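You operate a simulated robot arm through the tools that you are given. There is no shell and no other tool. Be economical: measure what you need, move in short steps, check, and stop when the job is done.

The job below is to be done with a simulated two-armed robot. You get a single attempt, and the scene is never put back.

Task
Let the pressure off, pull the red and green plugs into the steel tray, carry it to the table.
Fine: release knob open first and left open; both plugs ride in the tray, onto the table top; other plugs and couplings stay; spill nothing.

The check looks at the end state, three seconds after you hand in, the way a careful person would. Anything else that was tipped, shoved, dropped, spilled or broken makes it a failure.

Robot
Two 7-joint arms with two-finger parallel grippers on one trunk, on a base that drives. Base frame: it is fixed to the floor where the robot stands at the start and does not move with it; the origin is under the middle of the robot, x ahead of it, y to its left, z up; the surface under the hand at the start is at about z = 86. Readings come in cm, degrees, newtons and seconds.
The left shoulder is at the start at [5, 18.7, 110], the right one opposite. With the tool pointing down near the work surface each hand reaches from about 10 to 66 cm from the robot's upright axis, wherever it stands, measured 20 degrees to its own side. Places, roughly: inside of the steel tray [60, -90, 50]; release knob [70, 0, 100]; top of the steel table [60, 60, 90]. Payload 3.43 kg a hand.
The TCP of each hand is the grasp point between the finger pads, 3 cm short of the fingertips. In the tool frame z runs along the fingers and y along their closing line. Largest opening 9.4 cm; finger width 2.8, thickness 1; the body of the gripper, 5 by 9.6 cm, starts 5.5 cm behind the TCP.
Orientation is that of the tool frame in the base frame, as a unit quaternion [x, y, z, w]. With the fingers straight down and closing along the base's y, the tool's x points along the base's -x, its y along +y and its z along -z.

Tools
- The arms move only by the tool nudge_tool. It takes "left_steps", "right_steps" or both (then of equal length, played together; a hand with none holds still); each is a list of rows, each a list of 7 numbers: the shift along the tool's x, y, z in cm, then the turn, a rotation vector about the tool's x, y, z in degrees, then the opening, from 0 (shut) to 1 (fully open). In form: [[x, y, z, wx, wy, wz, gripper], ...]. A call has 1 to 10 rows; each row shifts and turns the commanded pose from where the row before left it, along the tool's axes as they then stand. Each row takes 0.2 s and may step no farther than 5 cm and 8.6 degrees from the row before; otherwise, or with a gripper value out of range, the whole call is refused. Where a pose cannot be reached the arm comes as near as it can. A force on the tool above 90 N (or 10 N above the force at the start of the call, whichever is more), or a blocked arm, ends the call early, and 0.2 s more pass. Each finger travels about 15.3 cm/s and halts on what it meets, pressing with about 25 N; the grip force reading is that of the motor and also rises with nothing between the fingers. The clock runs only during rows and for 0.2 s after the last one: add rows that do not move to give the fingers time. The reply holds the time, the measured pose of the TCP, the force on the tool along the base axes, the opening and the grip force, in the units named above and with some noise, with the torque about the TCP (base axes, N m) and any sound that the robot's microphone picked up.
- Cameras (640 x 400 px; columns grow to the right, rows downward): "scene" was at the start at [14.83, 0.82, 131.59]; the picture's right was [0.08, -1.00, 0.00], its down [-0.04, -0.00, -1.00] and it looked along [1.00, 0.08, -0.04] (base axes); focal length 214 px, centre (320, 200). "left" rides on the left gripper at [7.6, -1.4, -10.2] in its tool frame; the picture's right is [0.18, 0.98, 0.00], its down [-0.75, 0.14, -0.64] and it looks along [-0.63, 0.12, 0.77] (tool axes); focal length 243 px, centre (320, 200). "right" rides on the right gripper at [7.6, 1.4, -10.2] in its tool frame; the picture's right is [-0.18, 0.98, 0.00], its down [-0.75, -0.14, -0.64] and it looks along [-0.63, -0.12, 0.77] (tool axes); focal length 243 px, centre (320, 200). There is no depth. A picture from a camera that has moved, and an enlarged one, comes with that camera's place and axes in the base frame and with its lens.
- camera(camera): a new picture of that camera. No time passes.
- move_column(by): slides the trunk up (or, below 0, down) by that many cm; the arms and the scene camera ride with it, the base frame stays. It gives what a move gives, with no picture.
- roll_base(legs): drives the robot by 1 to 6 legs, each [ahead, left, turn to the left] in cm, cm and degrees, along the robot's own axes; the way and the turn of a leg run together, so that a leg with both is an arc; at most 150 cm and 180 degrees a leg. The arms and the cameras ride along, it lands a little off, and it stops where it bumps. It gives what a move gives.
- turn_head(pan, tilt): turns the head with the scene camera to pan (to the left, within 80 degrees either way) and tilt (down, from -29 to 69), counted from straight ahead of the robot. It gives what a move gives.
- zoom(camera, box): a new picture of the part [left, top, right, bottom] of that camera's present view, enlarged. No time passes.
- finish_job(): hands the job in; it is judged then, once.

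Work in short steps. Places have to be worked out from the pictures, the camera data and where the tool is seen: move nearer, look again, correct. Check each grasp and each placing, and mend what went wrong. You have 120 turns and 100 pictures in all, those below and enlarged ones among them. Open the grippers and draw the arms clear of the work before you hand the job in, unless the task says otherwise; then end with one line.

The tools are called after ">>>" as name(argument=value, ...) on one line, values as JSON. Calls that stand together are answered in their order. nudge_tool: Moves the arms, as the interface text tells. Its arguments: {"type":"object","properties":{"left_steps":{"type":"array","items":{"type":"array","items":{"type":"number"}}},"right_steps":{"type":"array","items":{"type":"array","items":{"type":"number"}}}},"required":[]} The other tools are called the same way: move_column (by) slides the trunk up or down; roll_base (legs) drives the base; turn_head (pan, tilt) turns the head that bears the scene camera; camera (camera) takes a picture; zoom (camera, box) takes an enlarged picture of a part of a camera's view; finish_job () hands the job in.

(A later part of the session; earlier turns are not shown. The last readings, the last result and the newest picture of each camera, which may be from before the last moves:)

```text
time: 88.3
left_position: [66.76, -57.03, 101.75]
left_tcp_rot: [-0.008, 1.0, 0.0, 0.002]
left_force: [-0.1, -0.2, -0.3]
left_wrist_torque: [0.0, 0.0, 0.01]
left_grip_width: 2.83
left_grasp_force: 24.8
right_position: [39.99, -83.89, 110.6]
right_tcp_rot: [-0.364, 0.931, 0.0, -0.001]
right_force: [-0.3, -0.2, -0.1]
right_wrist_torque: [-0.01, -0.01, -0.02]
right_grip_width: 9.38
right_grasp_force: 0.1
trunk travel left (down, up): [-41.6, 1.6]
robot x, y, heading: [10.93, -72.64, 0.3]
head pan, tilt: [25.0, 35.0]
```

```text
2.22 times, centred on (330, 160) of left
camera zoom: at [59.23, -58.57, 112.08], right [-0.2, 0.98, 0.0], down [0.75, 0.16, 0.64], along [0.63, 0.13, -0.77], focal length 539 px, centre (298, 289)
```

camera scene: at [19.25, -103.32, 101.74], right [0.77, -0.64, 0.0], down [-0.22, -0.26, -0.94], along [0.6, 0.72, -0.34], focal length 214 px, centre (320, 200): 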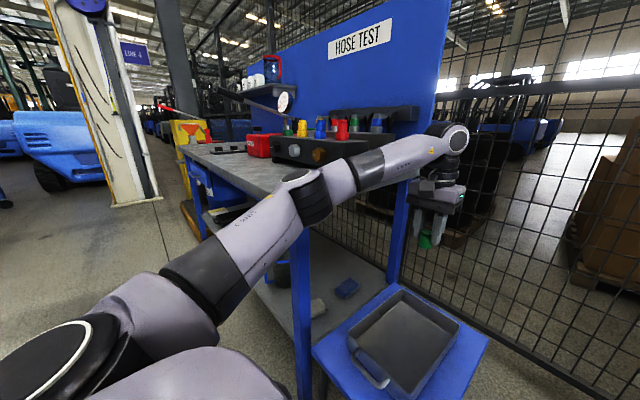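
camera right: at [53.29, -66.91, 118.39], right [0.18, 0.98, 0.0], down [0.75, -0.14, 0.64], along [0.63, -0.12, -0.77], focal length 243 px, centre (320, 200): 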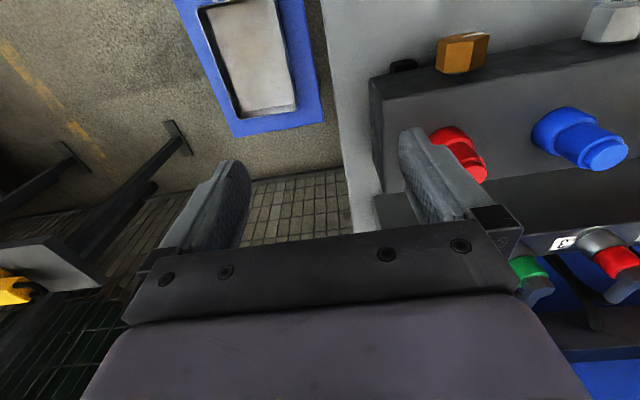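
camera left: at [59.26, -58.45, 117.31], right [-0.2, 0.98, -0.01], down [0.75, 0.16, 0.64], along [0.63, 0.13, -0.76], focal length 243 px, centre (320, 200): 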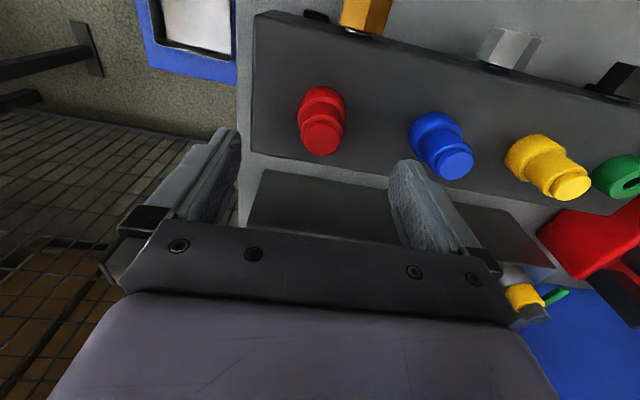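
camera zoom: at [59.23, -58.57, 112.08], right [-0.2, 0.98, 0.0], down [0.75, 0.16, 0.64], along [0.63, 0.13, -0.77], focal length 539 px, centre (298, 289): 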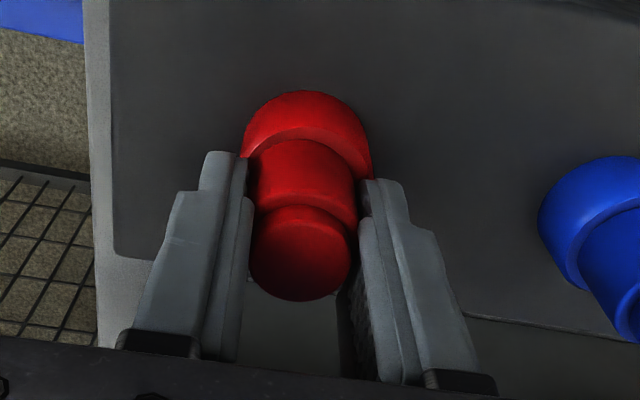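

The grip is on the narrow body (2.83). I'll pull straight up.

>>> nudge_tool(left_steps=[[0, 0, -0.7, 0, 0, 0, 0.15], [0, 0, -0.7, 0, 0, 0, 0.15], [0, 0, -1, 0, 0, 0, 0.15], [0, 0, -1.5, 0, 0, 0, 0.15], [0, 0, -2, 0, 0, 0, 0.15]])

>>> zoom(camera="left", box=[180, 20, 440, 250])

```text
time: 89.5
left_position: [66.63, -56.96, 107.88]
left_tcp_rot: [-0.008, 1.0, -0.001, 0.002]
left_force: [0.1, -1.1, -0.6]
left_wrist_torque: [0.03, 0.02, -0.02]
left_grip_width: 2.83
left_grasp_force: 24.5
right_position: [39.88, -83.96, 110.71]
right_tcp_rot: [-0.363, 0.932, 0.0, 0.0]
right_force: [0.0, 0.0, -0.2]
right_wrist_torque: [0.0, 0.02, -0.02]
right_grip_width: 9.41
right_grasp_force: 0.1
trunk travel left (down, up): [-41.6, 1.6]
robot x, y, heading: [10.32, -72.93, 0.4]
head pan, tilt: [25.0, 35.0]
```

```text
1.74 times, centred on (310, 135) of left
camera zoom: at [59.13, -58.58, 118.07], right [-0.2, 0.98, 0.0], down [0.75, 0.16, 0.64], along [0.63, 0.13, -0.76], focal length 422 px, centre (337, 313)
```

zoom: 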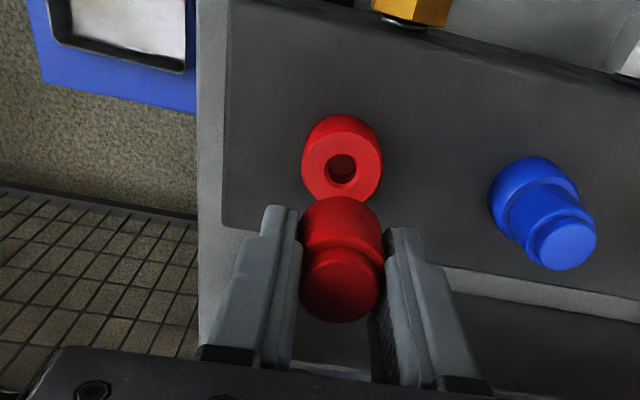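

Red is out and the coupling stays. I'll raise it and drive back to the tray.

>>> nudge_tool(left_steps=[[0, 0, -4, 0, 0, 0, 0.15], [1, 0, -4, 0, 0, 0, 0.15]])

>>> roll_base(legs=[[-4, 0, 0], [0, -38, 0]])

>>> nudge_tool(left_steps=[[1, 2, 0, 0, 0, 0, 0.15], [1, 3, 0, 0, 0, 0, 0.15], [1, 3, 0, 0, 0, 0, 0.15]])

```text
time: 90.1
left_position: [65.75, -56.99, 115.86]
left_tcp_rot: [-0.009, 1.0, -0.002, 0.001]
left_force: [0.1, 0.2, -0.1]
left_wrist_torque: [0.01, -0.02, 0.01]
left_grip_width: 2.85
left_grasp_force: 25.4
right_position: [39.93, -83.9, 110.73]
right_tcp_rot: [-0.364, 0.932, 0.0, 0.0]
right_force: [0.1, 0.7, 0.7]
right_wrist_torque: [0.01, -0.01, 0.03]
right_grip_width: 9.4
right_grasp_force: 0.0
trunk travel left (down, up): [-41.6, 1.6]
robot x, y, heading: [10.43, -73.12, -0.0]
head pan, tilt: [25.0, 35.0]
```

```text
time: 94.5
left_position: [61.86, -94.68, 115.87]
left_tcp_rot: [-0.009, 1.0, -0.002, 0.002]
left_force: [-0.7, -0.3, -0.8]
left_wrist_torque: [-0.04, 0.0, 0.02]
left_grip_width: 2.84
left_grasp_force: 25.1
right_position: [36.09, -121.56, 110.75]
right_tcp_rot: [-0.364, 0.931, 0.0, 0.001]
right_force: [-0.7, -0.3, -0.7]
right_wrist_torque: [0.0, 0.01, 0.03]
right_grip_width: 9.4
right_grasp_force: 0.1
trunk travel left (down, up): [-41.6, 1.6]
robot x, y, heading: [6.5, -110.84, 0.1]
head pan, tilt: [25.0, 35.0]
```

```text
time: 95.3
left_position: [58.7, -86.67, 115.82]
left_tcp_rot: [-0.01, 1.0, -0.003, 0.002]
left_force: [-1.1, -0.1, -0.3]
left_wrist_torque: [-0.01, 0.0, 0.02]
left_grip_width: 2.86
left_grasp_force: 25.0
right_position: [36.05, -121.52, 110.74]
right_tcp_rot: [-0.364, 0.931, 0.001, 0.0]
right_force: [0.3, 0.3, 0.0]
right_wrist_torque: [-0.03, 0.01, 0.0]
right_grip_width: 9.37
right_grasp_force: 0.1
trunk travel left (down, up): [-41.6, 1.6]
robot x, y, heading: [6.46, -110.89, 0.1]
head pan, tilt: [25.0, 35.0]
```

Lower the trunk 37 and position over x≈57, y≈-85.7.

>>> move_column(by=-37)

>>> nudge_tool(left_steps=[[1.7, 1, 3, 0, 0, 0, 0.15], [0, 0, 4, 0, 0, 0, 0.15], [0, 0, 4, 0, 0, 0, 0.15], [0, 0, 4, 0, 0, 0, 0.15], [0, 0, 4, 0, 0, 0, 0.15], [0, 0, 2, 0, 0, 0, 0.15]])

>>> zoom(camera="scene", box=[220, 150, 400, 290])

```text
time: 98.8
left_position: [58.64, -86.54, 78.73]
left_tcp_rot: [-0.01, 1.0, -0.003, 0.002]
left_force: [-1.1, -0.9, 0.1]
left_wrist_torque: [-0.02, 0.0, 0.01]
left_grip_width: 2.84
left_grasp_force: 24.8
right_position: [36.02, -121.52, 73.76]
right_tcp_rot: [-0.364, 0.931, 0.0, 0.0]
right_force: [-0.1, -0.2, -0.9]
right_wrist_torque: [0.0, 0.01, -0.02]
right_grip_width: 9.39
right_grasp_force: 0.0
trunk travel left (down, up): [-4.6, 38.6]
robot x, y, heading: [6.4, -110.76, 0.3]
head pan, tilt: [25.0, 35.0]
```

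```text
time: 100.2
left_position: [57.06, -86.02, 57.83]
left_tcp_rot: [-0.009, 1.0, -0.002, 0.003]
left_force: [0.5, 0.3, 0.8]
left_wrist_torque: [0.0, -0.02, 0.01]
left_grip_width: 2.86
left_grasp_force: 25.2
right_position: [36.08, -121.66, 73.71]
right_tcp_rot: [-0.364, 0.931, 0.0, 0.0]
right_force: [0.1, 0.2, 0.4]
right_wrist_torque: [-0.02, 0.03, 0.03]
right_grip_width: 9.4
right_grasp_force: 0.0
trunk travel left (down, up): [-4.6, 38.6]
robot x, y, heading: [6.54, -111.15, 0.2]
head pan, tilt: [25.0, 35.0]
```

```text
2.86 times, centred on (310, 220) of scene
camera zoom: at [20.3, -106.91, 99.35], right [0.43, -0.9, 0.0], down [-0.52, -0.24, -0.82], along [0.74, 0.35, -0.57], focal length 613 px, centre (349, 143)
```

zoom: 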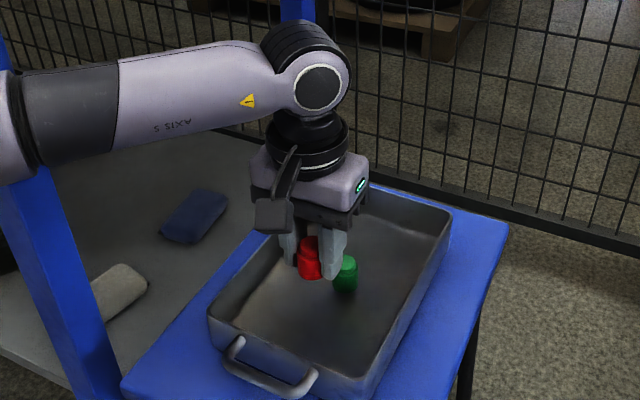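

Well placed in front of green. I'll lower until contact.

>>> nudge_tool(left_steps=[[0, 0, 2, 0, 0, 0, 0.15], [0, 0, 2, 0, 0, 0, 0.15], [0, 0, 2, 0, 0, 0, 0.15], [0, 0, 0.8, 0, 0, 0, 0.15], [0, 0, 0.5, 0, 0, 0, 0.15], [0, 0, 0.4, 0, 0, 0, 0.15], [0, 0, 0.4, 0, 0, 0, 0.15]])

```text
time: 101.8
left_position: [57.07, -85.86, 49.67]
left_tcp_rot: [-0.009, 1.0, -0.001, 0.003]
left_force: [-0.1, -0.8, 1.6]
left_wrist_torque: [0.0, 0.02, 0.0]
left_grip_width: 2.83
left_grasp_force: 25.2
right_position: [36.2, -121.62, 73.77]
right_tcp_rot: [-0.364, 0.931, 0.0, 0.0]
right_force: [0.6, -0.2, 0.9]
right_wrist_torque: [-0.02, -0.03, -0.01]
right_grip_width: 9.42
right_grasp_force: 0.0
trunk travel left (down, up): [-4.6, 38.6]
robot x, y, heading: [6.91, -110.87, 0.3]
head pan, tilt: [25.0, 35.0]
```

>>> nudge_tool(left_steps=[[0, 0, 0.3, 0, 0, 0, 0.15], [0, 0, 0.3, 0, 0, 0, 0.15]])

```text
time: 102.5
left_position: [57.24, -85.84, 49.41]
left_tcp_rot: [-0.01, 1.0, -0.002, 0.005]
left_force: [-2.2, 1.0, 23.2]
left_wrist_torque: [0.03, 0.16, 0.0]
left_grip_width: 2.88
left_grasp_force: 24.9
right_position: [35.95, -121.63, 73.9]
right_tcp_rot: [-0.364, 0.931, 0.0, 0.001]
right_force: [0.5, 0.2, 0.5]
right_wrist_torque: [-0.02, -0.03, -0.01]
right_grip_width: 9.41
right_grasp_force: 0.1
trunk travel left (down, up): [-4.6, 38.6]
robot x, y, heading: [6.59, -110.77, 0.2]
head pan, tilt: [25.0, 35.0]
```

Contact at z≈49.5, as predicted. I'll ease up, open, and rise.

>>> nudge_tool(left_steps=[[0, 0, -0.3, 0, 0, 0, 0.15], [0, 0, 0, 0, 0, 0, 0.45], [0, 0, 0, 0, 0, 0, 0.6], [0, 0, -3, 0, 0, 0, 0.6], [0, 0, -4, 0, 0, 0, 0.6], [0, 0, -4, 0, 0, 0, 0.6], [0, 0, -4, 0, 0, 0, 0.6], [0, 0, -4.5, 0, 0, 0, 0.6], [0, 0, -4.5, 0, 0, 0, 0.6], [0, 0, -4.5, 0, 0, 0, 0.6]])

>>> turn_head(pan=0, tilt=40)

>>> camera(camera="scene")

```text
time: 104.7
left_position: [56.98, -85.75, 77.86]
left_tcp_rot: [-0.01, 1.0, -0.003, 0.002]
left_force: [-0.6, -0.4, 0.3]
left_wrist_torque: [0.0, 0.0, 0.02]
left_grip_width: 5.66
left_grasp_force: 0.1
right_position: [35.93, -121.65, 73.7]
right_tcp_rot: [-0.364, 0.931, 0.0, -0.001]
right_force: [0.0, 1.0, -0.5]
right_wrist_torque: [0.0, 0.01, 0.01]
right_grip_width: 9.39
right_grasp_force: 0.0
trunk travel left (down, up): [-4.6, 38.6]
robot x, y, heading: [6.76, -111.13, 0.1]
head pan, tilt: [25.0, 35.0]
```

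```text
time: 105.5
left_position: [57.03, -85.72, 77.68]
left_tcp_rot: [-0.01, 1.0, -0.001, 0.002]
left_force: [0.5, 0.3, -0.1]
left_wrist_torque: [0.02, 0.05, 0.01]
left_grip_width: 5.64
left_grasp_force: 0.0
right_position: [36.04, -121.63, 73.72]
right_tcp_rot: [-0.364, 0.931, 0.0, 0.0]
right_force: [0.4, -0.1, 1.0]
right_wrist_torque: [0.01, 0.03, -0.01]
right_grip_width: 9.39
right_grasp_force: 0.0
trunk travel left (down, up): [-4.6, 38.6]
robot x, y, heading: [6.54, -110.67, 0.4]
head pan, tilt: [0.0, 40.0]
```

```text
39 pictures are left
camera scene: at [20.84, -110.62, 98.6], right [0.01, -1.0, 0.0], down [-0.64, 0.0, -0.77], along [0.77, 0.0, -0.64], focal length 214 px, centre (320, 200)
```

scene: 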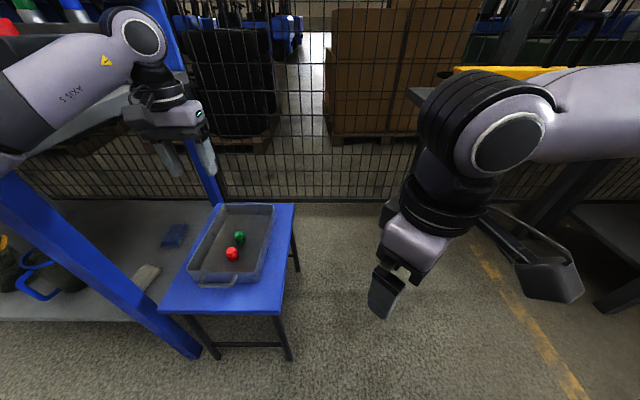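

Both plugs stand in the tray. For a two-handed lift I'll stand to the right of the stool facing +y, so each hand clamps one end wall. First raise the trunk, back off, turn left 90°, back up, and slide right.

>>> move_column(by=36)

>>> roll_base(legs=[[-15, 0, 0], [0, 0, 90], [-42, 0, 0]])

>>> turn_head(pan=-50, tilt=40)

>>> camera(camera="scene")

```text
time: 109.0
left_position: [57.15, -85.63, 113.75]
left_tcp_rot: [-0.01, 1.0, -0.002, 0.002]
left_force: [-0.4, -0.7, 0.2]
left_wrist_torque: [-0.03, 0.0, -0.01]
left_grip_width: 5.67
left_grasp_force: 0.0
right_position: [36.02, -121.51, 109.67]
right_tcp_rot: [-0.365, 0.931, 0.0, 0.0]
right_force: [-0.2, 0.8, -0.2]
right_wrist_torque: [-0.01, 0.0, 0.03]
right_grip_width: 9.39
right_grasp_force: 0.1
trunk travel left (down, up): [-40.6, 2.6]
robot x, y, heading: [6.74, -110.67, 0.2]
head pan, tilt: [0.0, 40.0]
```

```text
time: 116.5
left_position: [-33.54, -103.26, 113.83]
left_tcp_rot: [0.722, -0.692, 0.0, -0.003]
left_force: [0.5, -0.2, -0.1]
left_wrist_torque: [0.04, 0.0, 0.01]
left_grip_width: 5.67
left_grasp_force: 0.0
right_position: [2.86, -123.41, 109.66]
right_tcp_rot: [0.92, -0.391, -0.001, -0.001]
right_force: [-0.2, 0.4, -0.2]
right_wrist_torque: [0.04, 0.02, 0.0]
right_grip_width: 9.39
right_grasp_force: 0.1
trunk travel left (down, up): [-40.6, 2.6]
robot x, y, heading: [-7.32, -153.12, 91.6]
head pan, tilt: [0.0, 40.0]
```

```text
time: 117.7
left_position: [-33.52, -103.27, 113.7]
left_tcp_rot: [0.722, -0.691, 0.0, -0.002]
left_force: [0.3, -0.3, -0.2]
left_wrist_torque: [0.05, 0.0, 0.0]
left_grip_width: 5.64
left_grasp_force: 0.0
right_position: [2.84, -123.16, 109.81]
right_tcp_rot: [0.921, -0.39, 0.0, 0.0]
right_force: [-0.1, 0.1, -0.8]
right_wrist_torque: [-0.03, 0.02, 0.0]
right_grip_width: 9.41
right_grasp_force: 0.0
trunk travel left (down, up): [-40.6, 2.6]
robot x, y, heading: [-7.48, -152.86, 91.6]
head pan, tilt: [-50.0, 40.0]
```

```text
38 pictures are left
camera scene: at [-1.19, -141.48, 134.59], right [0.66, -0.75, 0.0], down [-0.48, -0.43, -0.77], along [0.57, 0.51, -0.64], focal length 214 px, centre (320, 200)
```

scene: 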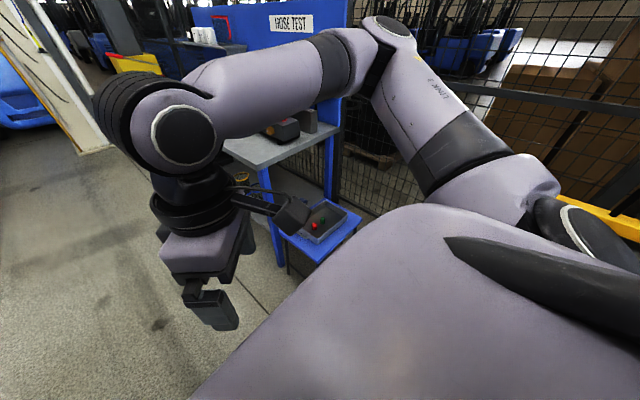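

I'll correct the heading and slide right in two parts, checking the clearance on that side.

>>> roll_base(legs=[[0, 0, -1.6], [0, -45, 0]])

>>> turn_head(pan=-40, tilt=25)

>>> camera(camera="scene")

```text
time: 122.5
left_position: [12.62, -102.52, 113.8]
left_tcp_rot: [0.712, -0.702, 0.0, -0.003]
left_force: [0.5, -0.2, 1.0]
left_wrist_torque: [0.0, -0.04, 0.01]
left_grip_width: 5.65
left_grasp_force: 0.0
right_position: [48.44, -123.6, 109.62]
right_tcp_rot: [0.915, -0.403, -0.001, 0.0]
right_force: [0.2, 0.7, 0.7]
right_wrist_torque: [0.0, 0.0, -0.01]
right_grip_width: 9.41
right_grasp_force: 0.0
trunk travel left (down, up): [-40.6, 2.6]
robot x, y, heading: [37.87, -153.01, 90.2]
head pan, tilt: [-50.0, 40.0]
```

```text
time: 123.3
left_position: [12.65, -102.38, 113.72]
left_tcp_rot: [0.712, -0.702, 0.0, -0.002]
left_force: [0.1, -0.7, -0.6]
left_wrist_torque: [0.02, 0.0, -0.04]
left_grip_width: 5.63
left_grasp_force: 0.1
right_position: [48.45, -123.49, 109.76]
right_tcp_rot: [0.915, -0.403, 0.0, 0.0]
right_force: [0.1, 0.0, 0.8]
right_wrist_torque: [0.0, 0.01, 0.0]
right_grip_width: 9.42
right_grasp_force: 0.1
trunk travel left (down, up): [-40.6, 2.6]
robot x, y, heading: [37.59, -153.27, 90.1]
head pan, tilt: [-40.0, 25.0]
```

```text
37 pictures are left
camera scene: at [43.36, -140.03, 136.92], right [0.77, -0.64, 0.0], down [-0.27, -0.32, -0.91], along [0.58, 0.69, -0.42], focal length 214 px, centre (320, 200)
```

scene: 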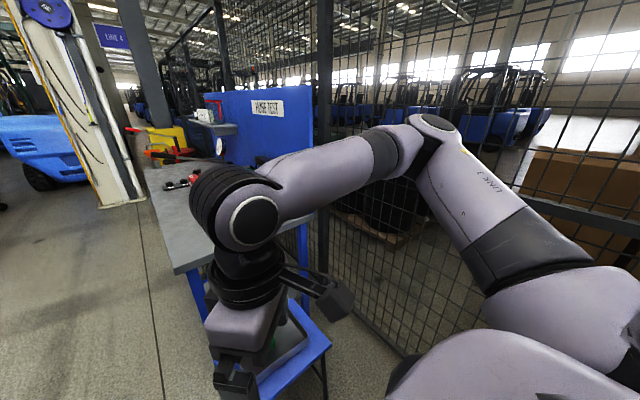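

The fence is at x≈130, so there is room. I'll slide the remaining 20 cm and aim the head at the tray.

>>> roll_base(legs=[[0, -20.4, 0], [14, 0, 0]])

>>> nudge_tool(right_steps=[[0, 0, 0, 0, 0, 8.5, 1], [0, 0, 0, 0, 0, 8.5, 1], [0, 0, 0, 0, 0, 8.5, 1], [0, 0, 0, 0, 0, 8.5, 1], [0, 0, 0, 0, 0, 8.5, 1]])

>>> turn_head(pan=-5, tilt=55)

>>> camera(camera="scene")

```text
time: 126.6
left_position: [33.13, -88.67, 113.64]
left_tcp_rot: [0.713, -0.701, -0.001, -0.002]
left_force: [-0.4, -0.3, 0.4]
left_wrist_torque: [-0.03, 0.01, 0.0]
left_grip_width: 5.64
left_grasp_force: 0.1
right_position: [68.75, -109.67, 109.68]
right_tcp_rot: [0.916, -0.402, 0.0, 0.001]
right_force: [0.9, 1.0, -1.1]
right_wrist_torque: [-0.01, 0.0, -0.02]
right_grip_width: 9.39
right_grasp_force: 0.0
trunk travel left (down, up): [-40.6, 2.6]
robot x, y, heading: [57.64, -139.14, 90.0]
head pan, tilt: [-40.0, 25.0]
```

```text
time: 127.8
left_position: [33.02, -88.7, 113.62]
left_tcp_rot: [0.713, -0.701, 0.0, -0.003]
left_force: [-0.4, 0.4, -0.6]
left_wrist_torque: [-0.02, 0.01, 0.01]
left_grip_width: 5.65
left_grasp_force: 0.0
right_position: [68.88, -109.68, 109.84]
right_tcp_rot: [-0.707, 0.708, 0.001, 0.0]
right_force: [0.6, 0.6, -1.2]
right_wrist_torque: [0.01, 0.0, -0.01]
right_grip_width: 9.38
right_grasp_force: 0.0
trunk travel left (down, up): [-40.6, 2.6]
robot x, y, heading: [57.86, -139.12, 90.3]
head pan, tilt: [-40.0, 25.0]
```

```text
time: 128.8
left_position: [32.96, -88.75, 113.74]
left_tcp_rot: [0.713, -0.701, 0.0, -0.003]
left_force: [-0.1, -0.2, -0.4]
left_wrist_torque: [0.0, 0.02, -0.03]
left_grip_width: 5.63
left_grasp_force: 0.1
right_position: [68.94, -109.63, 109.77]
right_tcp_rot: [0.708, -0.707, 0.0, 0.0]
right_force: [0.1, -0.5, -0.5]
right_wrist_torque: [0.0, -0.02, -0.01]
right_grip_width: 9.4
right_grasp_force: 0.1
trunk travel left (down, up): [-40.6, 2.6]
robot x, y, heading: [57.58, -139.14, 90.3]
head pan, tilt: [-5.0, 55.0]
```

```text
36 pictures are left
camera scene: at [58.47, -126.03, 132.53], right [1.0, -0.09, 0.0], down [-0.07, -0.82, -0.57], along [0.05, 0.57, -0.82], focal length 214 px, centre (320, 200)
```

scene: 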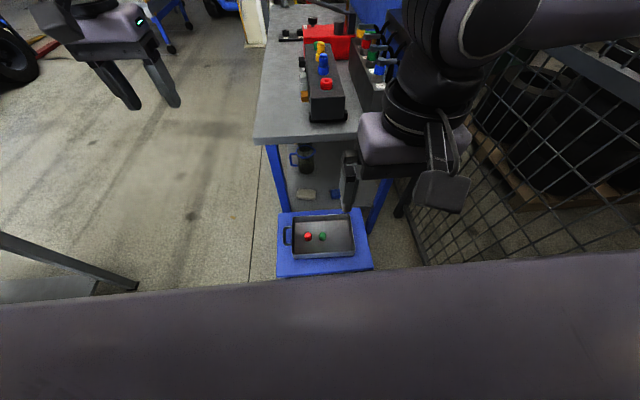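

Good view of the tray. I'll zoom in to refine its geometry from this side.

>>> zoom(camera="scene", box=[260, 190, 390, 280])

```text
4.44 times, centred on (325, 235) of scene
camera zoom: at [58.47, -126.03, 132.53], right [1.0, -0.09, 0.0], down [-0.07, -0.82, -0.57], along [0.05, 0.57, -0.82], focal length 953 px, centre (298, 44)
```

zoom: 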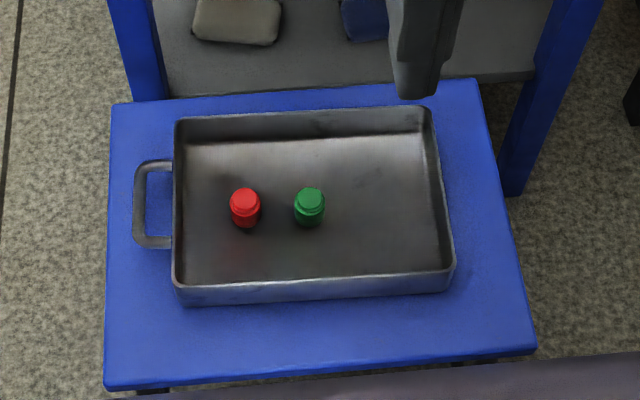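

Tray: x 50.3–75.6, y -94.6..-77.2, rim z≈50, handle loop gap ≈3 cm at y≈-85. I'll move ahead 4 cm, lower the trunk, then extend the hands over the two end walls.

>>> roll_base(legs=[[4, 0, 0]])

>>> move_column(by=-36)

>>> nudge_tool(left_steps=[[0, -2.9, 0, 0, 0, 0, 0.6], [0, -2.9, 0, 0, 0, 0, 0.6], [0, -2.9, 0, 0, 0, 0, 0.6], [0, -2.9, 0, 0, 0, 0, 0.5], [0, -2.9, 0, 0, 0, 0, 0.4], [0, -2.9, 0, 0, 0, 0, 0.27]], right_steps=[[-3.3, -1.1, 0, 0, 0, 0, 0.45], [-3.3, -1.1, 0, 0, 0, 0, 0.45], [-3.3, -1.1, 0, 0, 0, 0, 0.45], [-3.3, -1.1, 1, 0, 0, 0, 0.45], [-3.3, -1.1, 1, 0, 0, 0, 0.45], [-3.3, -1.1, 1, 0, 0, 0, 0.45]])

>>> camera(camera="scene")

```text
time: 129.7
left_position: [33.1, -84.66, 113.71]
left_tcp_rot: [0.713, -0.701, 0.0, -0.002]
left_force: [0.0, 0.0, 0.0]
left_wrist_torque: [0.01, 0.02, -0.01]
left_grip_width: 5.62
left_grasp_force: 0.1
right_position: [68.81, -105.56, 109.72]
right_tcp_rot: [-0.706, 0.708, 0.0, 0.001]
right_force: [-0.2, 0.9, -0.4]
right_wrist_torque: [0.0, -0.01, 0.01]
right_grip_width: 9.37
right_grasp_force: 0.0
trunk travel left (down, up): [-40.6, 2.6]
robot x, y, heading: [57.95, -135.1, 90.2]
head pan, tilt: [-5.0, 55.0]
```

```text
time: 133.2
left_position: [32.99, -84.68, 77.73]
left_tcp_rot: [0.713, -0.701, 0.0, -0.002]
left_force: [-0.2, 0.1, -0.5]
left_wrist_torque: [-0.02, 0.0, 0.0]
left_grip_width: 5.61
left_grasp_force: 0.0
right_position: [68.88, -105.7, 73.82]
right_tcp_rot: [0.707, -0.707, 0.0, 0.0]
right_force: [0.2, -0.5, -0.1]
right_wrist_torque: [0.01, 0.01, -0.01]
right_grip_width: 9.4
right_grasp_force: 0.0
trunk travel left (down, up): [-4.6, 38.6]
robot x, y, heading: [57.34, -135.35, 90.2]
head pan, tilt: [-5.0, 55.0]
```

```text
time: 134.6
left_position: [50.44, -84.3, 77.8]
left_tcp_rot: [0.713, -0.701, 0.001, -0.004]
left_force: [0.8, -0.5, -0.2]
left_wrist_torque: [-0.02, -0.04, 0.02]
left_grip_width: 2.53
left_grasp_force: 0.1
right_position: [76.51, -86.84, 70.81]
right_tcp_rot: [0.708, -0.706, -0.001, -0.001]
right_force: [0.0, 0.5, -0.4]
right_wrist_torque: [0.02, -0.01, -0.03]
right_grip_width: 4.25
right_grasp_force: 0.0
right hand out of reach, approached as far as the arm can: row 6
trunk travel left (down, up): [-4.6, 38.6]
robot x, y, heading: [58.13, -135.35, 90.0]
head pan, tilt: [-5.0, 55.0]
```

```text
34 pictures are left
camera scene: at [58.45, -122.08, 96.53], right [1.0, -0.09, 0.0], down [-0.07, -0.82, -0.57], along [0.05, 0.57, -0.82], focal length 214 px, centre (320, 200)
```

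scene: 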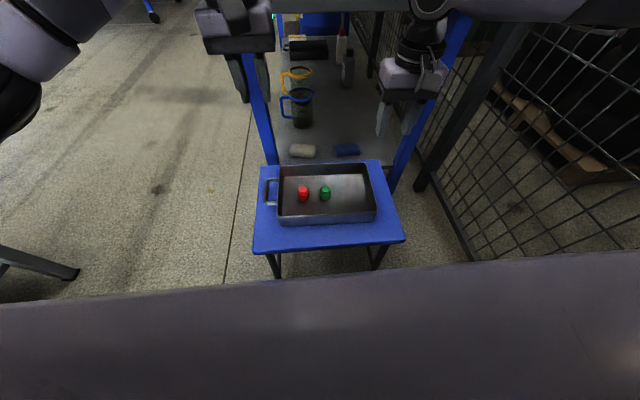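

Both are close to position. I'll lower both to z≈57 (tips 54, above the rim) and check with the wrist cameras.

>>> nudge_tool(left_steps=[[0.4, 0, 4.2, 0, 0, 0, 0.27], [0.4, 0, 4.2, 0, 0, 0, 0.27], [0, 0, 4.2, 0, 0, 0, 0.27], [0, 0, 4.2, 0, 0, 0, 0.27], [0, 0, 4, 0, 0, 0, 0.27]], right_steps=[[0, 0.4, 2.8, 0, 0, 0, 0.45], [0, 0.3, 2.8, 0, 0, 0, 0.45], [-0.4, 0.2, 2.8, 0, 0, 0, 0.45], [-0.4, 0, 2.8, 0, 0, 0, 0.45], [-0.4, 0, 2.6, 0, 0, 0, 0.45]])

>>> camera(camera="left")

>>> camera(camera="right")

>>> zoom(camera="scene", box=[240, 120, 420, 250])

```text
time: 135.8
left_position: [50.5, -85.08, 57.04]
left_tcp_rot: [0.713, -0.701, 0.0, -0.005]
left_force: [-1.4, -0.2, 0.7]
left_wrist_torque: [0.01, 0.05, 0.0]
left_grip_width: 2.54
left_grasp_force: 0.0
right_position: [79.36, -89.03, 59.0]
right_tcp_rot: [0.708, -0.707, -0.001, 0.0]
right_force: [-0.2, -0.2, 0.1]
right_wrist_torque: [-0.01, 0.03, 0.01]
right_grip_width: 4.23
right_grasp_force: 0.1
right hand out of reach, approached as far as the arm can: row 1, 2, 3, 4, 5
trunk travel left (down, up): [-4.6, 38.6]
robot x, y, heading: [57.76, -135.09, 90.3]
head pan, tilt: [-5.0, 55.0]
```

```text
33 pictures are left
camera left: at [52.05, -92.8, 67.32], right [-0.98, -0.2, -0.01], down [-0.16, 0.75, 0.64], along [-0.12, 0.63, -0.76], focal length 243 px, centre (320, 200)
```

left: 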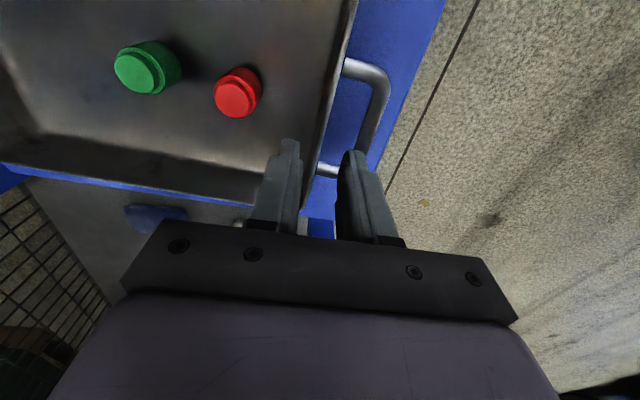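

```text
32 pictures are left
camera right: at [78.09, -96.71, 69.3], right [-0.98, 0.18, 0.0], down [0.14, 0.75, 0.64], along [0.12, 0.63, -0.77], focal length 243 px, centre (320, 200)
```

right: 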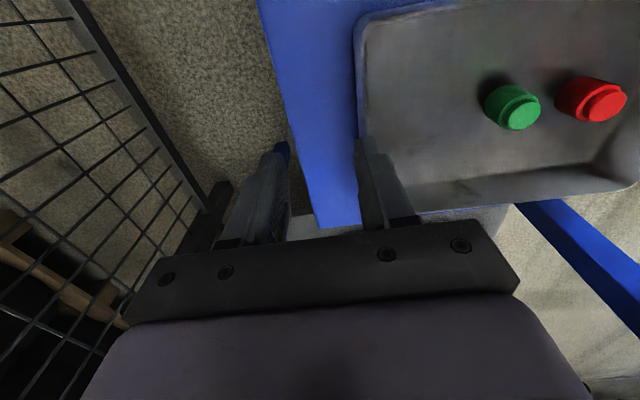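

```text
3.08 times, centred on (330, 185) of scene
camera zoom: at [58.46, -122.09, 96.53], right [1.0, -0.09, 0.0], down [-0.07, -0.82, -0.57], along [0.05, 0.57, -0.82], focal length 660 px, centre (289, 246)
```

zoom: 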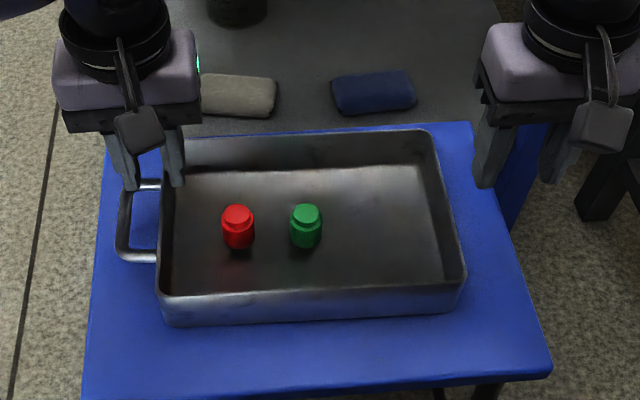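

The right arm can't come inward enough here (its limit is ~25° off-axis). I'll raise both hands and shift the base 5 cm left and 3.5 cm ahead.

>>> nudge_tool(left_steps=[[0, 0, -4, 0, 0, 0, 0.27], [0, 0, -4, 0, 0, 0, 0.27]], right_steps=[[0, 0, -4, 0, 0, 0, 0.45], [0, 0, -2, 0, 0, 0, 0.45]])

>>> roll_base(legs=[[0, 5, 0], [3.5, 0, 0]])

>>> nudge_tool(left_steps=[[1.8, -2.5, 0, 0, 0, 0, 0.27], [1.8, -2.5, 0, 0, 0, 0, 0.27], [0, 0, 0, 0, 0, 0, 0.27], [0, 0, 0, 0, 0, 0, 0.27]], right_steps=[[0, -0.4, 2, 0, 0, 0, 0.45], [0, -0.4, 2, 0, 0, 0, 0.45], [0, -0.4, 2, 0, 0, 0, 0.45], [0, 0, 1.5, 0, 0, 0, 0.45]])

```text
time: 136.4
left_position: [50.54, -85.17, 65.04]
left_tcp_rot: [0.713, -0.701, 0.0, -0.003]
left_force: [-0.4, 0.6, 0.0]
left_wrist_torque: [0.01, -0.01, 0.02]
left_grip_width: 2.55
left_grasp_force: 0.1
right_position: [79.33, -89.07, 65.1]
right_tcp_rot: [-0.707, 0.707, 0.001, 0.001]
right_force: [0.5, 0.4, -0.6]
right_wrist_torque: [-0.03, -0.02, 0.01]
right_grip_width: 4.22
right_grasp_force: 0.1
trunk travel left (down, up): [-4.6, 38.6]
robot x, y, heading: [58.16, -134.95, 90.1]
head pan, tilt: [-5.0, 55.0]
```

```text
time: 138.1
left_position: [45.59, -81.84, 65.11]
left_tcp_rot: [0.713, -0.701, 0.0, -0.003]
left_force: [0.2, 0.0, 0.0]
left_wrist_torque: [-0.01, 0.02, 0.0]
left_grip_width: 2.54
left_grasp_force: 0.0
right_position: [74.48, -85.69, 65.11]
right_tcp_rot: [0.707, -0.707, 0.0, 0.0]
right_force: [-0.5, -0.7, -0.4]
right_wrist_torque: [0.0, -0.03, 0.01]
right_grip_width: 4.21
right_grasp_force: 0.0
trunk travel left (down, up): [-4.6, 38.6]
robot x, y, heading: [53.03, -132.23, 90.2]
head pan, tilt: [-5.0, 55.0]
stopped in leg 2: the robot was blocked; the commanded pose is now the measured one
```

```text
time: 139.1
left_position: [50.8, -85.33, 64.89]
left_tcp_rot: [0.714, -0.7, 0.0, -0.003]
left_force: [0.3, -0.7, 0.6]
left_wrist_torque: [0.02, 0.0, -0.01]
left_grip_width: 2.55
left_grasp_force: 0.1
right_position: [75.57, -85.63, 57.56]
right_tcp_rot: [-0.707, 0.707, 0.001, 0.001]
right_force: [-0.1, -0.9, -0.2]
right_wrist_torque: [-0.01, -0.04, 0.01]
right_grip_width: 4.23
right_grasp_force: 0.0
trunk travel left (down, up): [-4.6, 38.6]
robot x, y, heading: [52.59, -132.13, 90.0]
head pan, tilt: [-5.0, 55.0]
```

The base touched something at y≈-132, likely the stool. I'll check whether the tray or stool moved.

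>>> camera(camera="scene")

>>> zoom(camera="scene", box=[250, 130, 430, 250])

```text
30 pictures are left
camera scene: at [53.49, -118.68, 96.53], right [1.0, -0.09, 0.0], down [-0.07, -0.82, -0.57], along [0.05, 0.57, -0.82], focal length 214 px, centre (320, 200)
```

scene: 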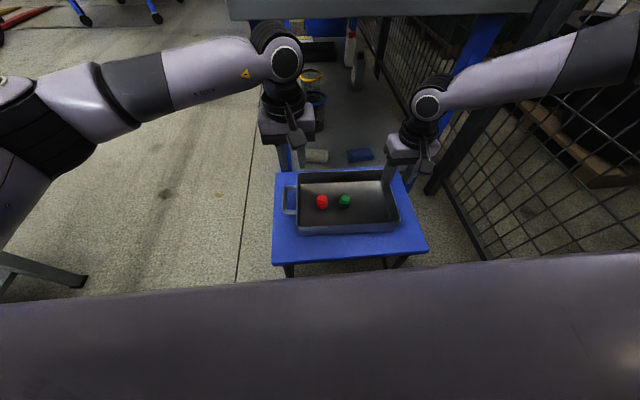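

```text
3.33 times, centred on (340, 190) of scene
camera zoom: at [53.49, -118.68, 96.53], right [1.0, -0.09, 0.0], down [-0.07, -0.82, -0.57], along [0.05, 0.57, -0.82], focal length 715 px, centre (253, 233)
```

zoom: 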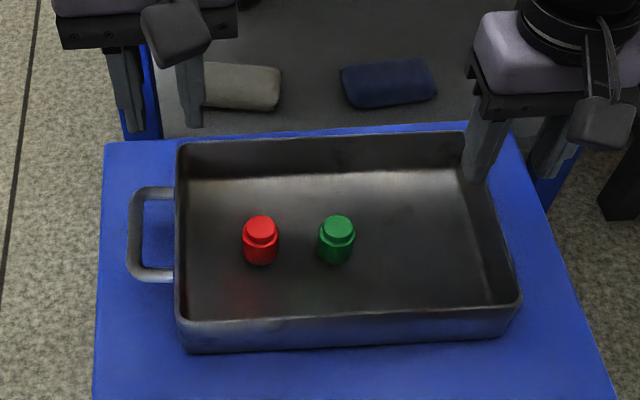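

The stool and tray stayed put within measurement error. I'll back off 0.8 cm to not press on it, lower left to z≈56, and check both alignments.

>>> roll_base(legs=[[-0.8, 0, 0]])

>>> nudge_tool(left_steps=[[-0.4, 0.1, 4, 0, 0, 0, 0.27], [0, 0, 4.2, 0, 0, 0, 0.27]], right_steps=[[-0.4, 0, 0.7, 0, 0, 0, 0.45], [0, 0, 0, 0, 0, 0, 0.45]])

>>> camera(camera="left")

>>> camera(camera="right")

```text
time: 139.8
left_position: [50.56, -86.14, 64.9]
left_tcp_rot: [0.713, -0.701, 0.0, -0.003]
left_force: [-0.2, 0.2, -0.6]
left_wrist_torque: [0.03, 0.0, 0.0]
left_grip_width: 2.57
left_grasp_force: 0.2
right_position: [75.57, -86.48, 57.51]
right_tcp_rot: [0.707, -0.707, -0.001, 0.0]
right_force: [0.2, 0.0, 0.0]
right_wrist_torque: [0.01, 0.02, 0.0]
right_grip_width: 4.24
right_grasp_force: 0.0
trunk travel left (down, up): [-4.6, 38.6]
robot x, y, heading: [53.04, -132.49, 89.9]
head pan, tilt: [-5.0, 55.0]
```

```text
time: 140.4
left_position: [50.61, -85.72, 56.74]
left_tcp_rot: [0.714, -0.701, 0.001, -0.002]
left_force: [0.3, -0.3, 0.1]
left_wrist_torque: [0.01, 0.0, -0.03]
left_grip_width: 2.53
left_grasp_force: 0.0
right_position: [75.9, -86.44, 57.24]
right_tcp_rot: [-0.707, 0.707, 0.002, -0.001]
right_force: [-0.9, -0.3, 0.2]
right_wrist_torque: [0.01, -0.01, 0.0]
right_grip_width: 4.25
right_grasp_force: 0.1
right hand out of reach, approached as far as the arm can: row 1
trunk travel left (down, up): [-4.6, 38.6]
robot x, y, heading: [52.78, -132.82, 90.0]
head pan, tilt: [-5.0, 55.0]
```

```text
28 pictures are left
camera left: at [52.15, -93.43, 67.06], right [-0.98, -0.2, -0.01], down [-0.16, 0.75, 0.64], along [-0.13, 0.63, -0.76], focal length 243 px, centre (320, 200)
```

left: 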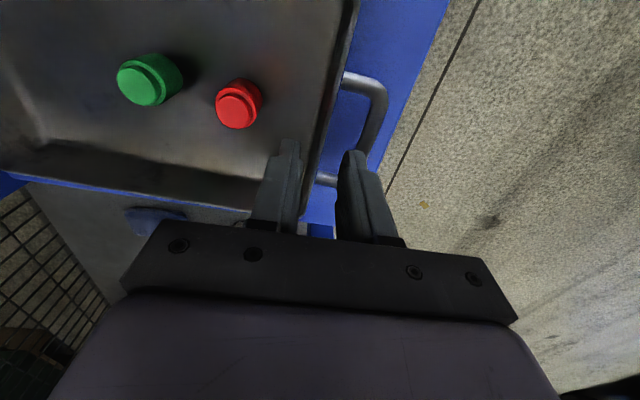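

```text
27 pictures are left
camera right: at [74.63, -94.12, 67.45], right [-0.98, 0.18, 0.0], down [0.14, 0.75, 0.64], along [0.12, 0.63, -0.77], focal length 243 px, centre (320, 200)
```

right: 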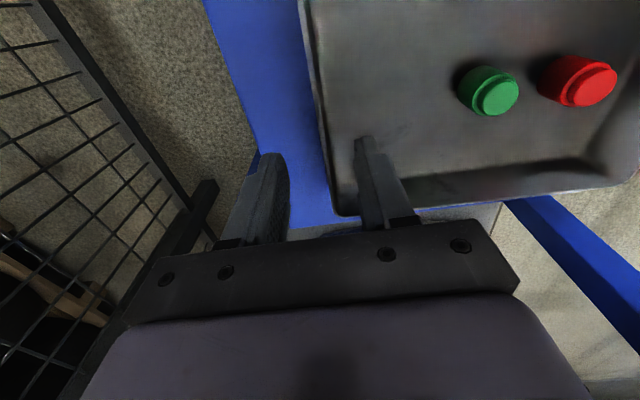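

Both hands straddle the walls well (TCP over the rim). I'll lower them together to z≈51.

>>> nudge_tool(left_steps=[[0, 0, 2, 0, 0, 0, 0.27], [0, 0, 2, 0, 0, 0, 0.27], [0, 0, 1.7, 0, 0, 0, 0.27]], right_steps=[[0, 0, 2, 0, 0, 0, 0.45], [0, 0, 2, 0, 0, 0, 0.45], [0, 0, 2.2, 0, 0, 0, 0.45]])

>>> camera(camera="left")

>>> camera(camera="right")

```text
time: 141.2
left_position: [50.58, -85.76, 51.05]
left_tcp_rot: [0.713, -0.701, 0.0, -0.003]
left_force: [-0.3, -0.1, 0.0]
left_wrist_torque: [0.02, 0.03, -0.02]
left_grip_width: 2.54
left_grasp_force: 0.1
right_position: [77.96, -88.51, 53.49]
right_tcp_rot: [0.707, -0.707, -0.001, 0.0]
right_force: [-0.3, -0.4, 3.5]
right_wrist_torque: [-0.09, 0.11, -0.07]
right_grip_width: 4.22
right_grasp_force: 0.1
right hand out of reach, approached as far as the arm can: row 1, 2, 3
trunk travel left (down, up): [-4.6, 38.6]
robot x, y, heading: [52.68, -132.37, 90.1]
head pan, tilt: [-5.0, 55.0]
```

```text
26 pictures are left
camera left: at [52.17, -93.45, 61.36], right [-0.98, -0.2, -0.01], down [-0.16, 0.75, 0.64], along [-0.12, 0.63, -0.76], focal length 243 px, centre (320, 200)
```

left: 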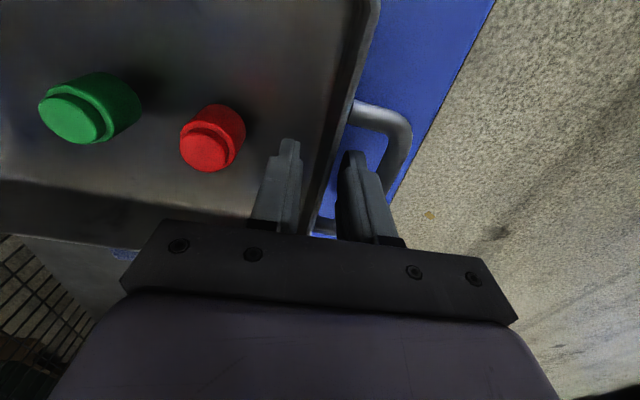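

```text
25 pictures are left
camera right: at [76.68, -96.16, 63.7], right [-0.98, 0.18, 0.0], down [0.14, 0.75, 0.64], along [0.12, 0.63, -0.77], focal length 243 px, centre (320, 200)
```

right: 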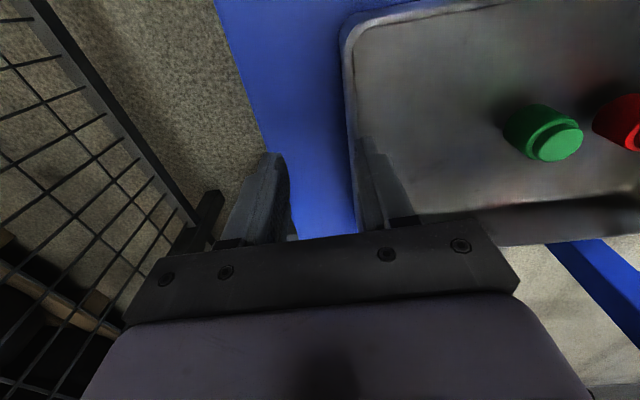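

The right inner finger just touched the rim (3.5 N) because of the reach limit. I'll raise both, shift the base 4 cm more to the left, and lower the trunk 4 cm to give the arm room.

>>> nudge_tool(left_steps=[[0, 0, -4, 0, 0, 0, 0.27], [0, 0, -4, 0, 0, 0, 0.27], [0, 0, -4, 0, 0, 0, 0.27]], right_steps=[[0, 0, -4, 0, 0, 0, 0.45], [0, 0, -4, 0, 0, 0, 0.45], [0, 0, -3, 0, 0, 0, 0.45]])

>>> roll_base(legs=[[0, 4, 0]])

>>> move_column(by=-4.3)

>>> nudge_tool(left_steps=[[0, -2, 0, 0, 0, 0, 0.27], [0, -2, 0, 0, 0, 0, 0.27], [0, 0, 2, 0, 0, 0, 0.27]], right_steps=[[-0.8, -0.8, 0, 0, 0, 0, 0.45], [-0.8, -0.8, 0, 0, 0, 0, 0.45], [-0.7, 0, 1.5, 0, 0, 0, 0.45]])

```text
time: 142.0
left_position: [50.53, -85.76, 63.11]
left_tcp_rot: [0.714, -0.701, 0.0, -0.002]
left_force: [0.0, -0.3, -0.3]
left_wrist_torque: [0.04, 0.0, 0.0]
left_grip_width: 2.55
left_grasp_force: 0.0
right_position: [77.93, -88.62, 64.49]
right_tcp_rot: [-0.707, 0.707, 0.0, -0.001]
right_force: [-0.1, 0.9, -1.3]
right_wrist_torque: [0.01, -0.01, -0.01]
right_grip_width: 4.25
right_grasp_force: 0.1
trunk travel left (down, up): [-4.6, 38.6]
robot x, y, heading: [52.63, -132.51, 90.0]
head pan, tilt: [-5.0, 55.0]
```

```text
time: 143.1
left_position: [46.48, -85.66, 63.12]
left_tcp_rot: [0.713, -0.701, 0.0, -0.002]
left_force: [0.0, 0.3, 0.1]
left_wrist_torque: [-0.01, -0.02, 0.02]
left_grip_width: 2.55
left_grasp_force: 0.1
right_position: [74.1, -88.47, 64.4]
right_tcp_rot: [-0.707, 0.707, -0.001, 0.0]
right_force: [0.4, -0.3, -0.6]
right_wrist_torque: [0.02, 0.03, 0.0]
right_grip_width: 4.22
right_grasp_force: 0.0
trunk travel left (down, up): [-4.6, 38.6]
robot x, y, heading: [49.17, -132.44, 90.2]
head pan, tilt: [-5.0, 55.0]
```

```text
time: 143.9
left_position: [46.42, -85.66, 58.84]
left_tcp_rot: [0.714, -0.7, -0.001, -0.004]
left_force: [-0.1, 0.1, 0.0]
left_wrist_torque: [0.0, 0.01, -0.01]
left_grip_width: 2.55
left_grasp_force: 0.1
right_position: [74.04, -88.45, 60.19]
right_tcp_rot: [0.707, -0.707, 0.0, -0.001]
right_force: [0.3, -0.3, -0.3]
right_wrist_torque: [-0.02, -0.01, 0.0]
right_grip_width: 4.24
right_grasp_force: 0.1
trunk travel left (down, up): [-0.3, 42.9]
robot x, y, heading: [48.72, -132.7, 90.0]
head pan, tilt: [-5.0, 55.0]
```

```text
time: 144.7
left_position: [50.57, -85.68, 56.92]
left_tcp_rot: [0.713, -0.701, -0.001, -0.003]
left_force: [0.2, -0.3, -0.2]
left_wrist_torque: [0.03, 0.01, -0.02]
left_grip_width: 2.52
left_grasp_force: 0.0
right_position: [75.76, -86.26, 58.73]
right_tcp_rot: [0.707, -0.707, 0.0, 0.0]
right_force: [0.8, -0.8, -0.3]
right_wrist_torque: [0.03, -0.01, 0.02]
right_grip_width: 4.24
right_grasp_force: 0.0
trunk travel left (down, up): [-0.3, 42.9]
robot x, y, heading: [48.92, -132.19, 90.1]
head pan, tilt: [-5.0, 55.0]
```

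Now both are reachable. I'll lower the right hand alone first, to z≈51, and see whether it holds x.

>>> nudge_tool(right_steps=[[0, 0.1, 2, 0, 0, 0, 0.45], [0, 0, 2, 0, 0, 0, 0.45], [0, 0, 2, 0, 0, 0, 0.45], [0, 0, 1.6, 0, 0, 0, 0.45]], left_steps=[[0, 0, 2, 0, 0, 0, 0.27], [0, 0, 2, 0, 0, 0, 0.27], [0, 0, 1.5, 0, 0, 0, 0.27], [0, 0, 0.5, 0, 0, 0, 0.27]])

>>> camera(camera="right")

```text
time: 145.7
left_position: [50.51, -85.6, 50.81]
left_tcp_rot: [0.713, -0.701, 0.002, -0.004]
left_force: [0.1, -0.5, -0.2]
left_wrist_torque: [0.04, 0.03, -0.02]
left_grip_width: 2.57
left_grasp_force: 0.1
right_position: [75.48, -86.23, 51.01]
right_tcp_rot: [0.707, -0.707, 0.0, 0.0]
right_force: [-0.4, -0.2, -1.1]
right_wrist_torque: [-0.03, -0.01, 0.03]
right_grip_width: 4.21
right_grasp_force: 0.2
trunk travel left (down, up): [-0.3, 42.9]
robot x, y, heading: [49.23, -132.46, 90.0]
head pan, tilt: [-5.0, 55.0]
```

```text
24 pictures are left
camera right: at [74.22, -93.86, 61.19], right [-0.98, 0.18, 0.0], down [0.14, 0.75, 0.64], along [0.12, 0.63, -0.77], focal length 243 px, centre (320, 200)
```

right: 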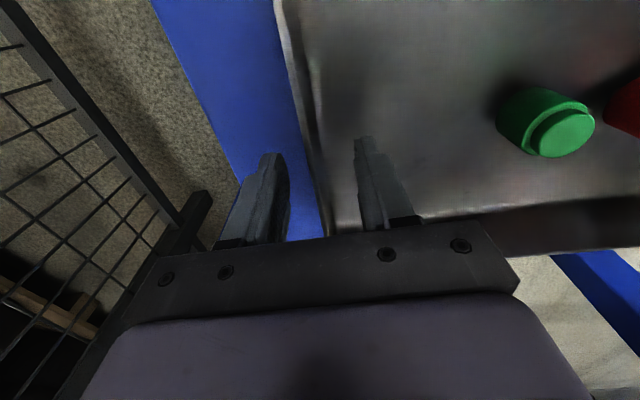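

The wall sits between the right fingers. I'll lower both another 1.2 cm and close them gently together.

>>> nudge_tool(right_steps=[[0, 0, 0.7, 0, 0, 0, 0.45], [0, 0, 0.6, 0, 0, 0, 0.45], [0, 0, 0, 0, 0, 0, 0.2], [0, 0, 0, 0, 0, 0, 0.0], [0, 0, 0, 0, 0, 0, 0.0], [0, 0, 0, 0, 0, 0, 0.0]], left_steps=[[0, 0, 0.6, 0, 0, 0, 0.27], [0, 0, 0.5, 0, 0, 0, 0.27], [0, 0, 0, 0, 0, 0, 0.2], [0, 0, 0, 0, 0, 0, 0.0], [0, 0, 0, 0, 0, 0, 0.0], [0, 0, 0, 0, 0, 0, 0.0]])

>>> zoom(camera="scene", box=[240, 120, 460, 260])

```text
time: 147.1
left_position: [50.33, -85.55, 49.69]
left_tcp_rot: [0.713, -0.701, -0.002, 0.0]
left_force: [-20.1, -5.1, 1.6]
left_wrist_torque: [0.03, -0.09, -0.56]
left_grip_width: 0.91
left_grasp_force: 25.1
right_position: [75.79, -86.15, 49.77]
right_tcp_rot: [-0.706, 0.708, -0.001, 0.003]
right_force: [22.5, 5.9, 0.0]
right_wrist_torque: [-0.09, 0.07, -0.59]
right_grip_width: 0.86
right_grasp_force: 24.7
trunk travel left (down, up): [-0.3, 42.9]
robot x, y, heading: [48.85, -132.75, 89.9]
head pan, tilt: [-5.0, 55.0]
```

```text
2.86 times, centred on (350, 190) of scene
camera zoom: at [49.5, -119.5, 92.23], right [1.0, -0.09, 0.0], down [-0.07, -0.82, -0.57], along [0.05, 0.57, -0.82], focal length 613 px, centre (234, 229)
```

zoom: 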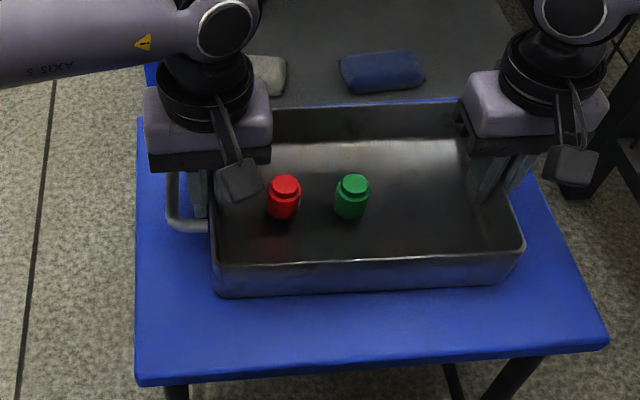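

Both clamps hold (≈0.9 cm wall). I'll relax the inward squeeze a little, then lift using the trunk so both hands rise together.

>>> nudge_tool(left_steps=[[0, 0.15, 0, 0, 0, 0, 0], [0, 0, 0, 0, 0, 0, 0]], right_steps=[[0, -0.25, 0, 0, 0, 0, 0], [0, 0, 0, 0, 0, 0, 0]])

>>> move_column(by=4)

>>> zoom(camera="scene", box=[240, 120, 460, 260])

```text
time: 147.7
left_position: [50.31, -85.7, 49.71]
left_tcp_rot: [0.713, -0.701, -0.001, -0.001]
left_force: [-15.3, -3.4, 0.3]
left_wrist_torque: [0.06, -0.02, -0.53]
left_grip_width: 0.89
left_grasp_force: 25.1
right_position: [75.64, -86.15, 49.82]
right_tcp_rot: [0.707, -0.707, 0.0, 0.0]
right_force: [14.8, 3.3, 2.8]
right_wrist_torque: [0.34, 0.04, -0.53]
right_grip_width: 0.85
right_grasp_force: 24.7
trunk travel left (down, up): [-0.3, 42.9]
robot x, y, heading: [48.74, -132.17, 90.2]
head pan, tilt: [-5.0, 55.0]
```

```text
time: 148.6
left_position: [50.37, -85.67, 53.73]
left_tcp_rot: [0.713, -0.701, 0.001, -0.002]
left_force: [-12.1, -4.7, -2.1]
left_wrist_torque: [-0.28, 0.02, -0.58]
left_grip_width: 0.88
left_grasp_force: 24.8
right_position: [75.76, -86.22, 53.76]
right_tcp_rot: [0.707, -0.707, 0.0, 0.0]
right_force: [12.5, 3.8, -2.3]
right_wrist_torque: [0.28, 0.01, -0.53]
right_grip_width: 0.87
right_grasp_force: 24.7
trunk travel left (down, up): [-4.3, 38.9]
robot x, y, heading: [49.21, -132.42, 90.2]
head pan, tilt: [-5.0, 55.0]
```

```text
2.86 times, centred on (350, 190) of scene
camera zoom: at [49.5, -119.46, 96.22], right [1.0, -0.09, 0.0], down [-0.07, -0.82, -0.57], along [0.05, 0.57, -0.82], focal length 613 px, centre (234, 229)
```

zoom: 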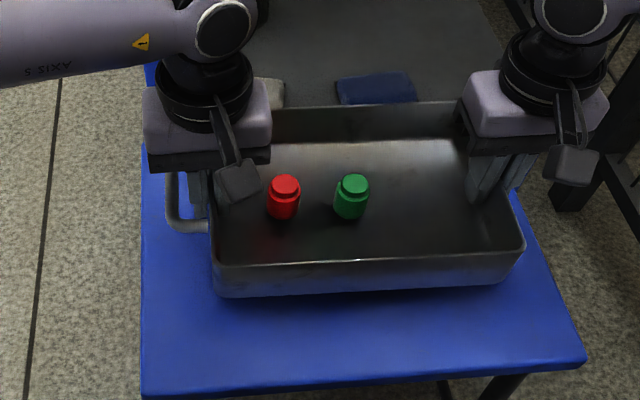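

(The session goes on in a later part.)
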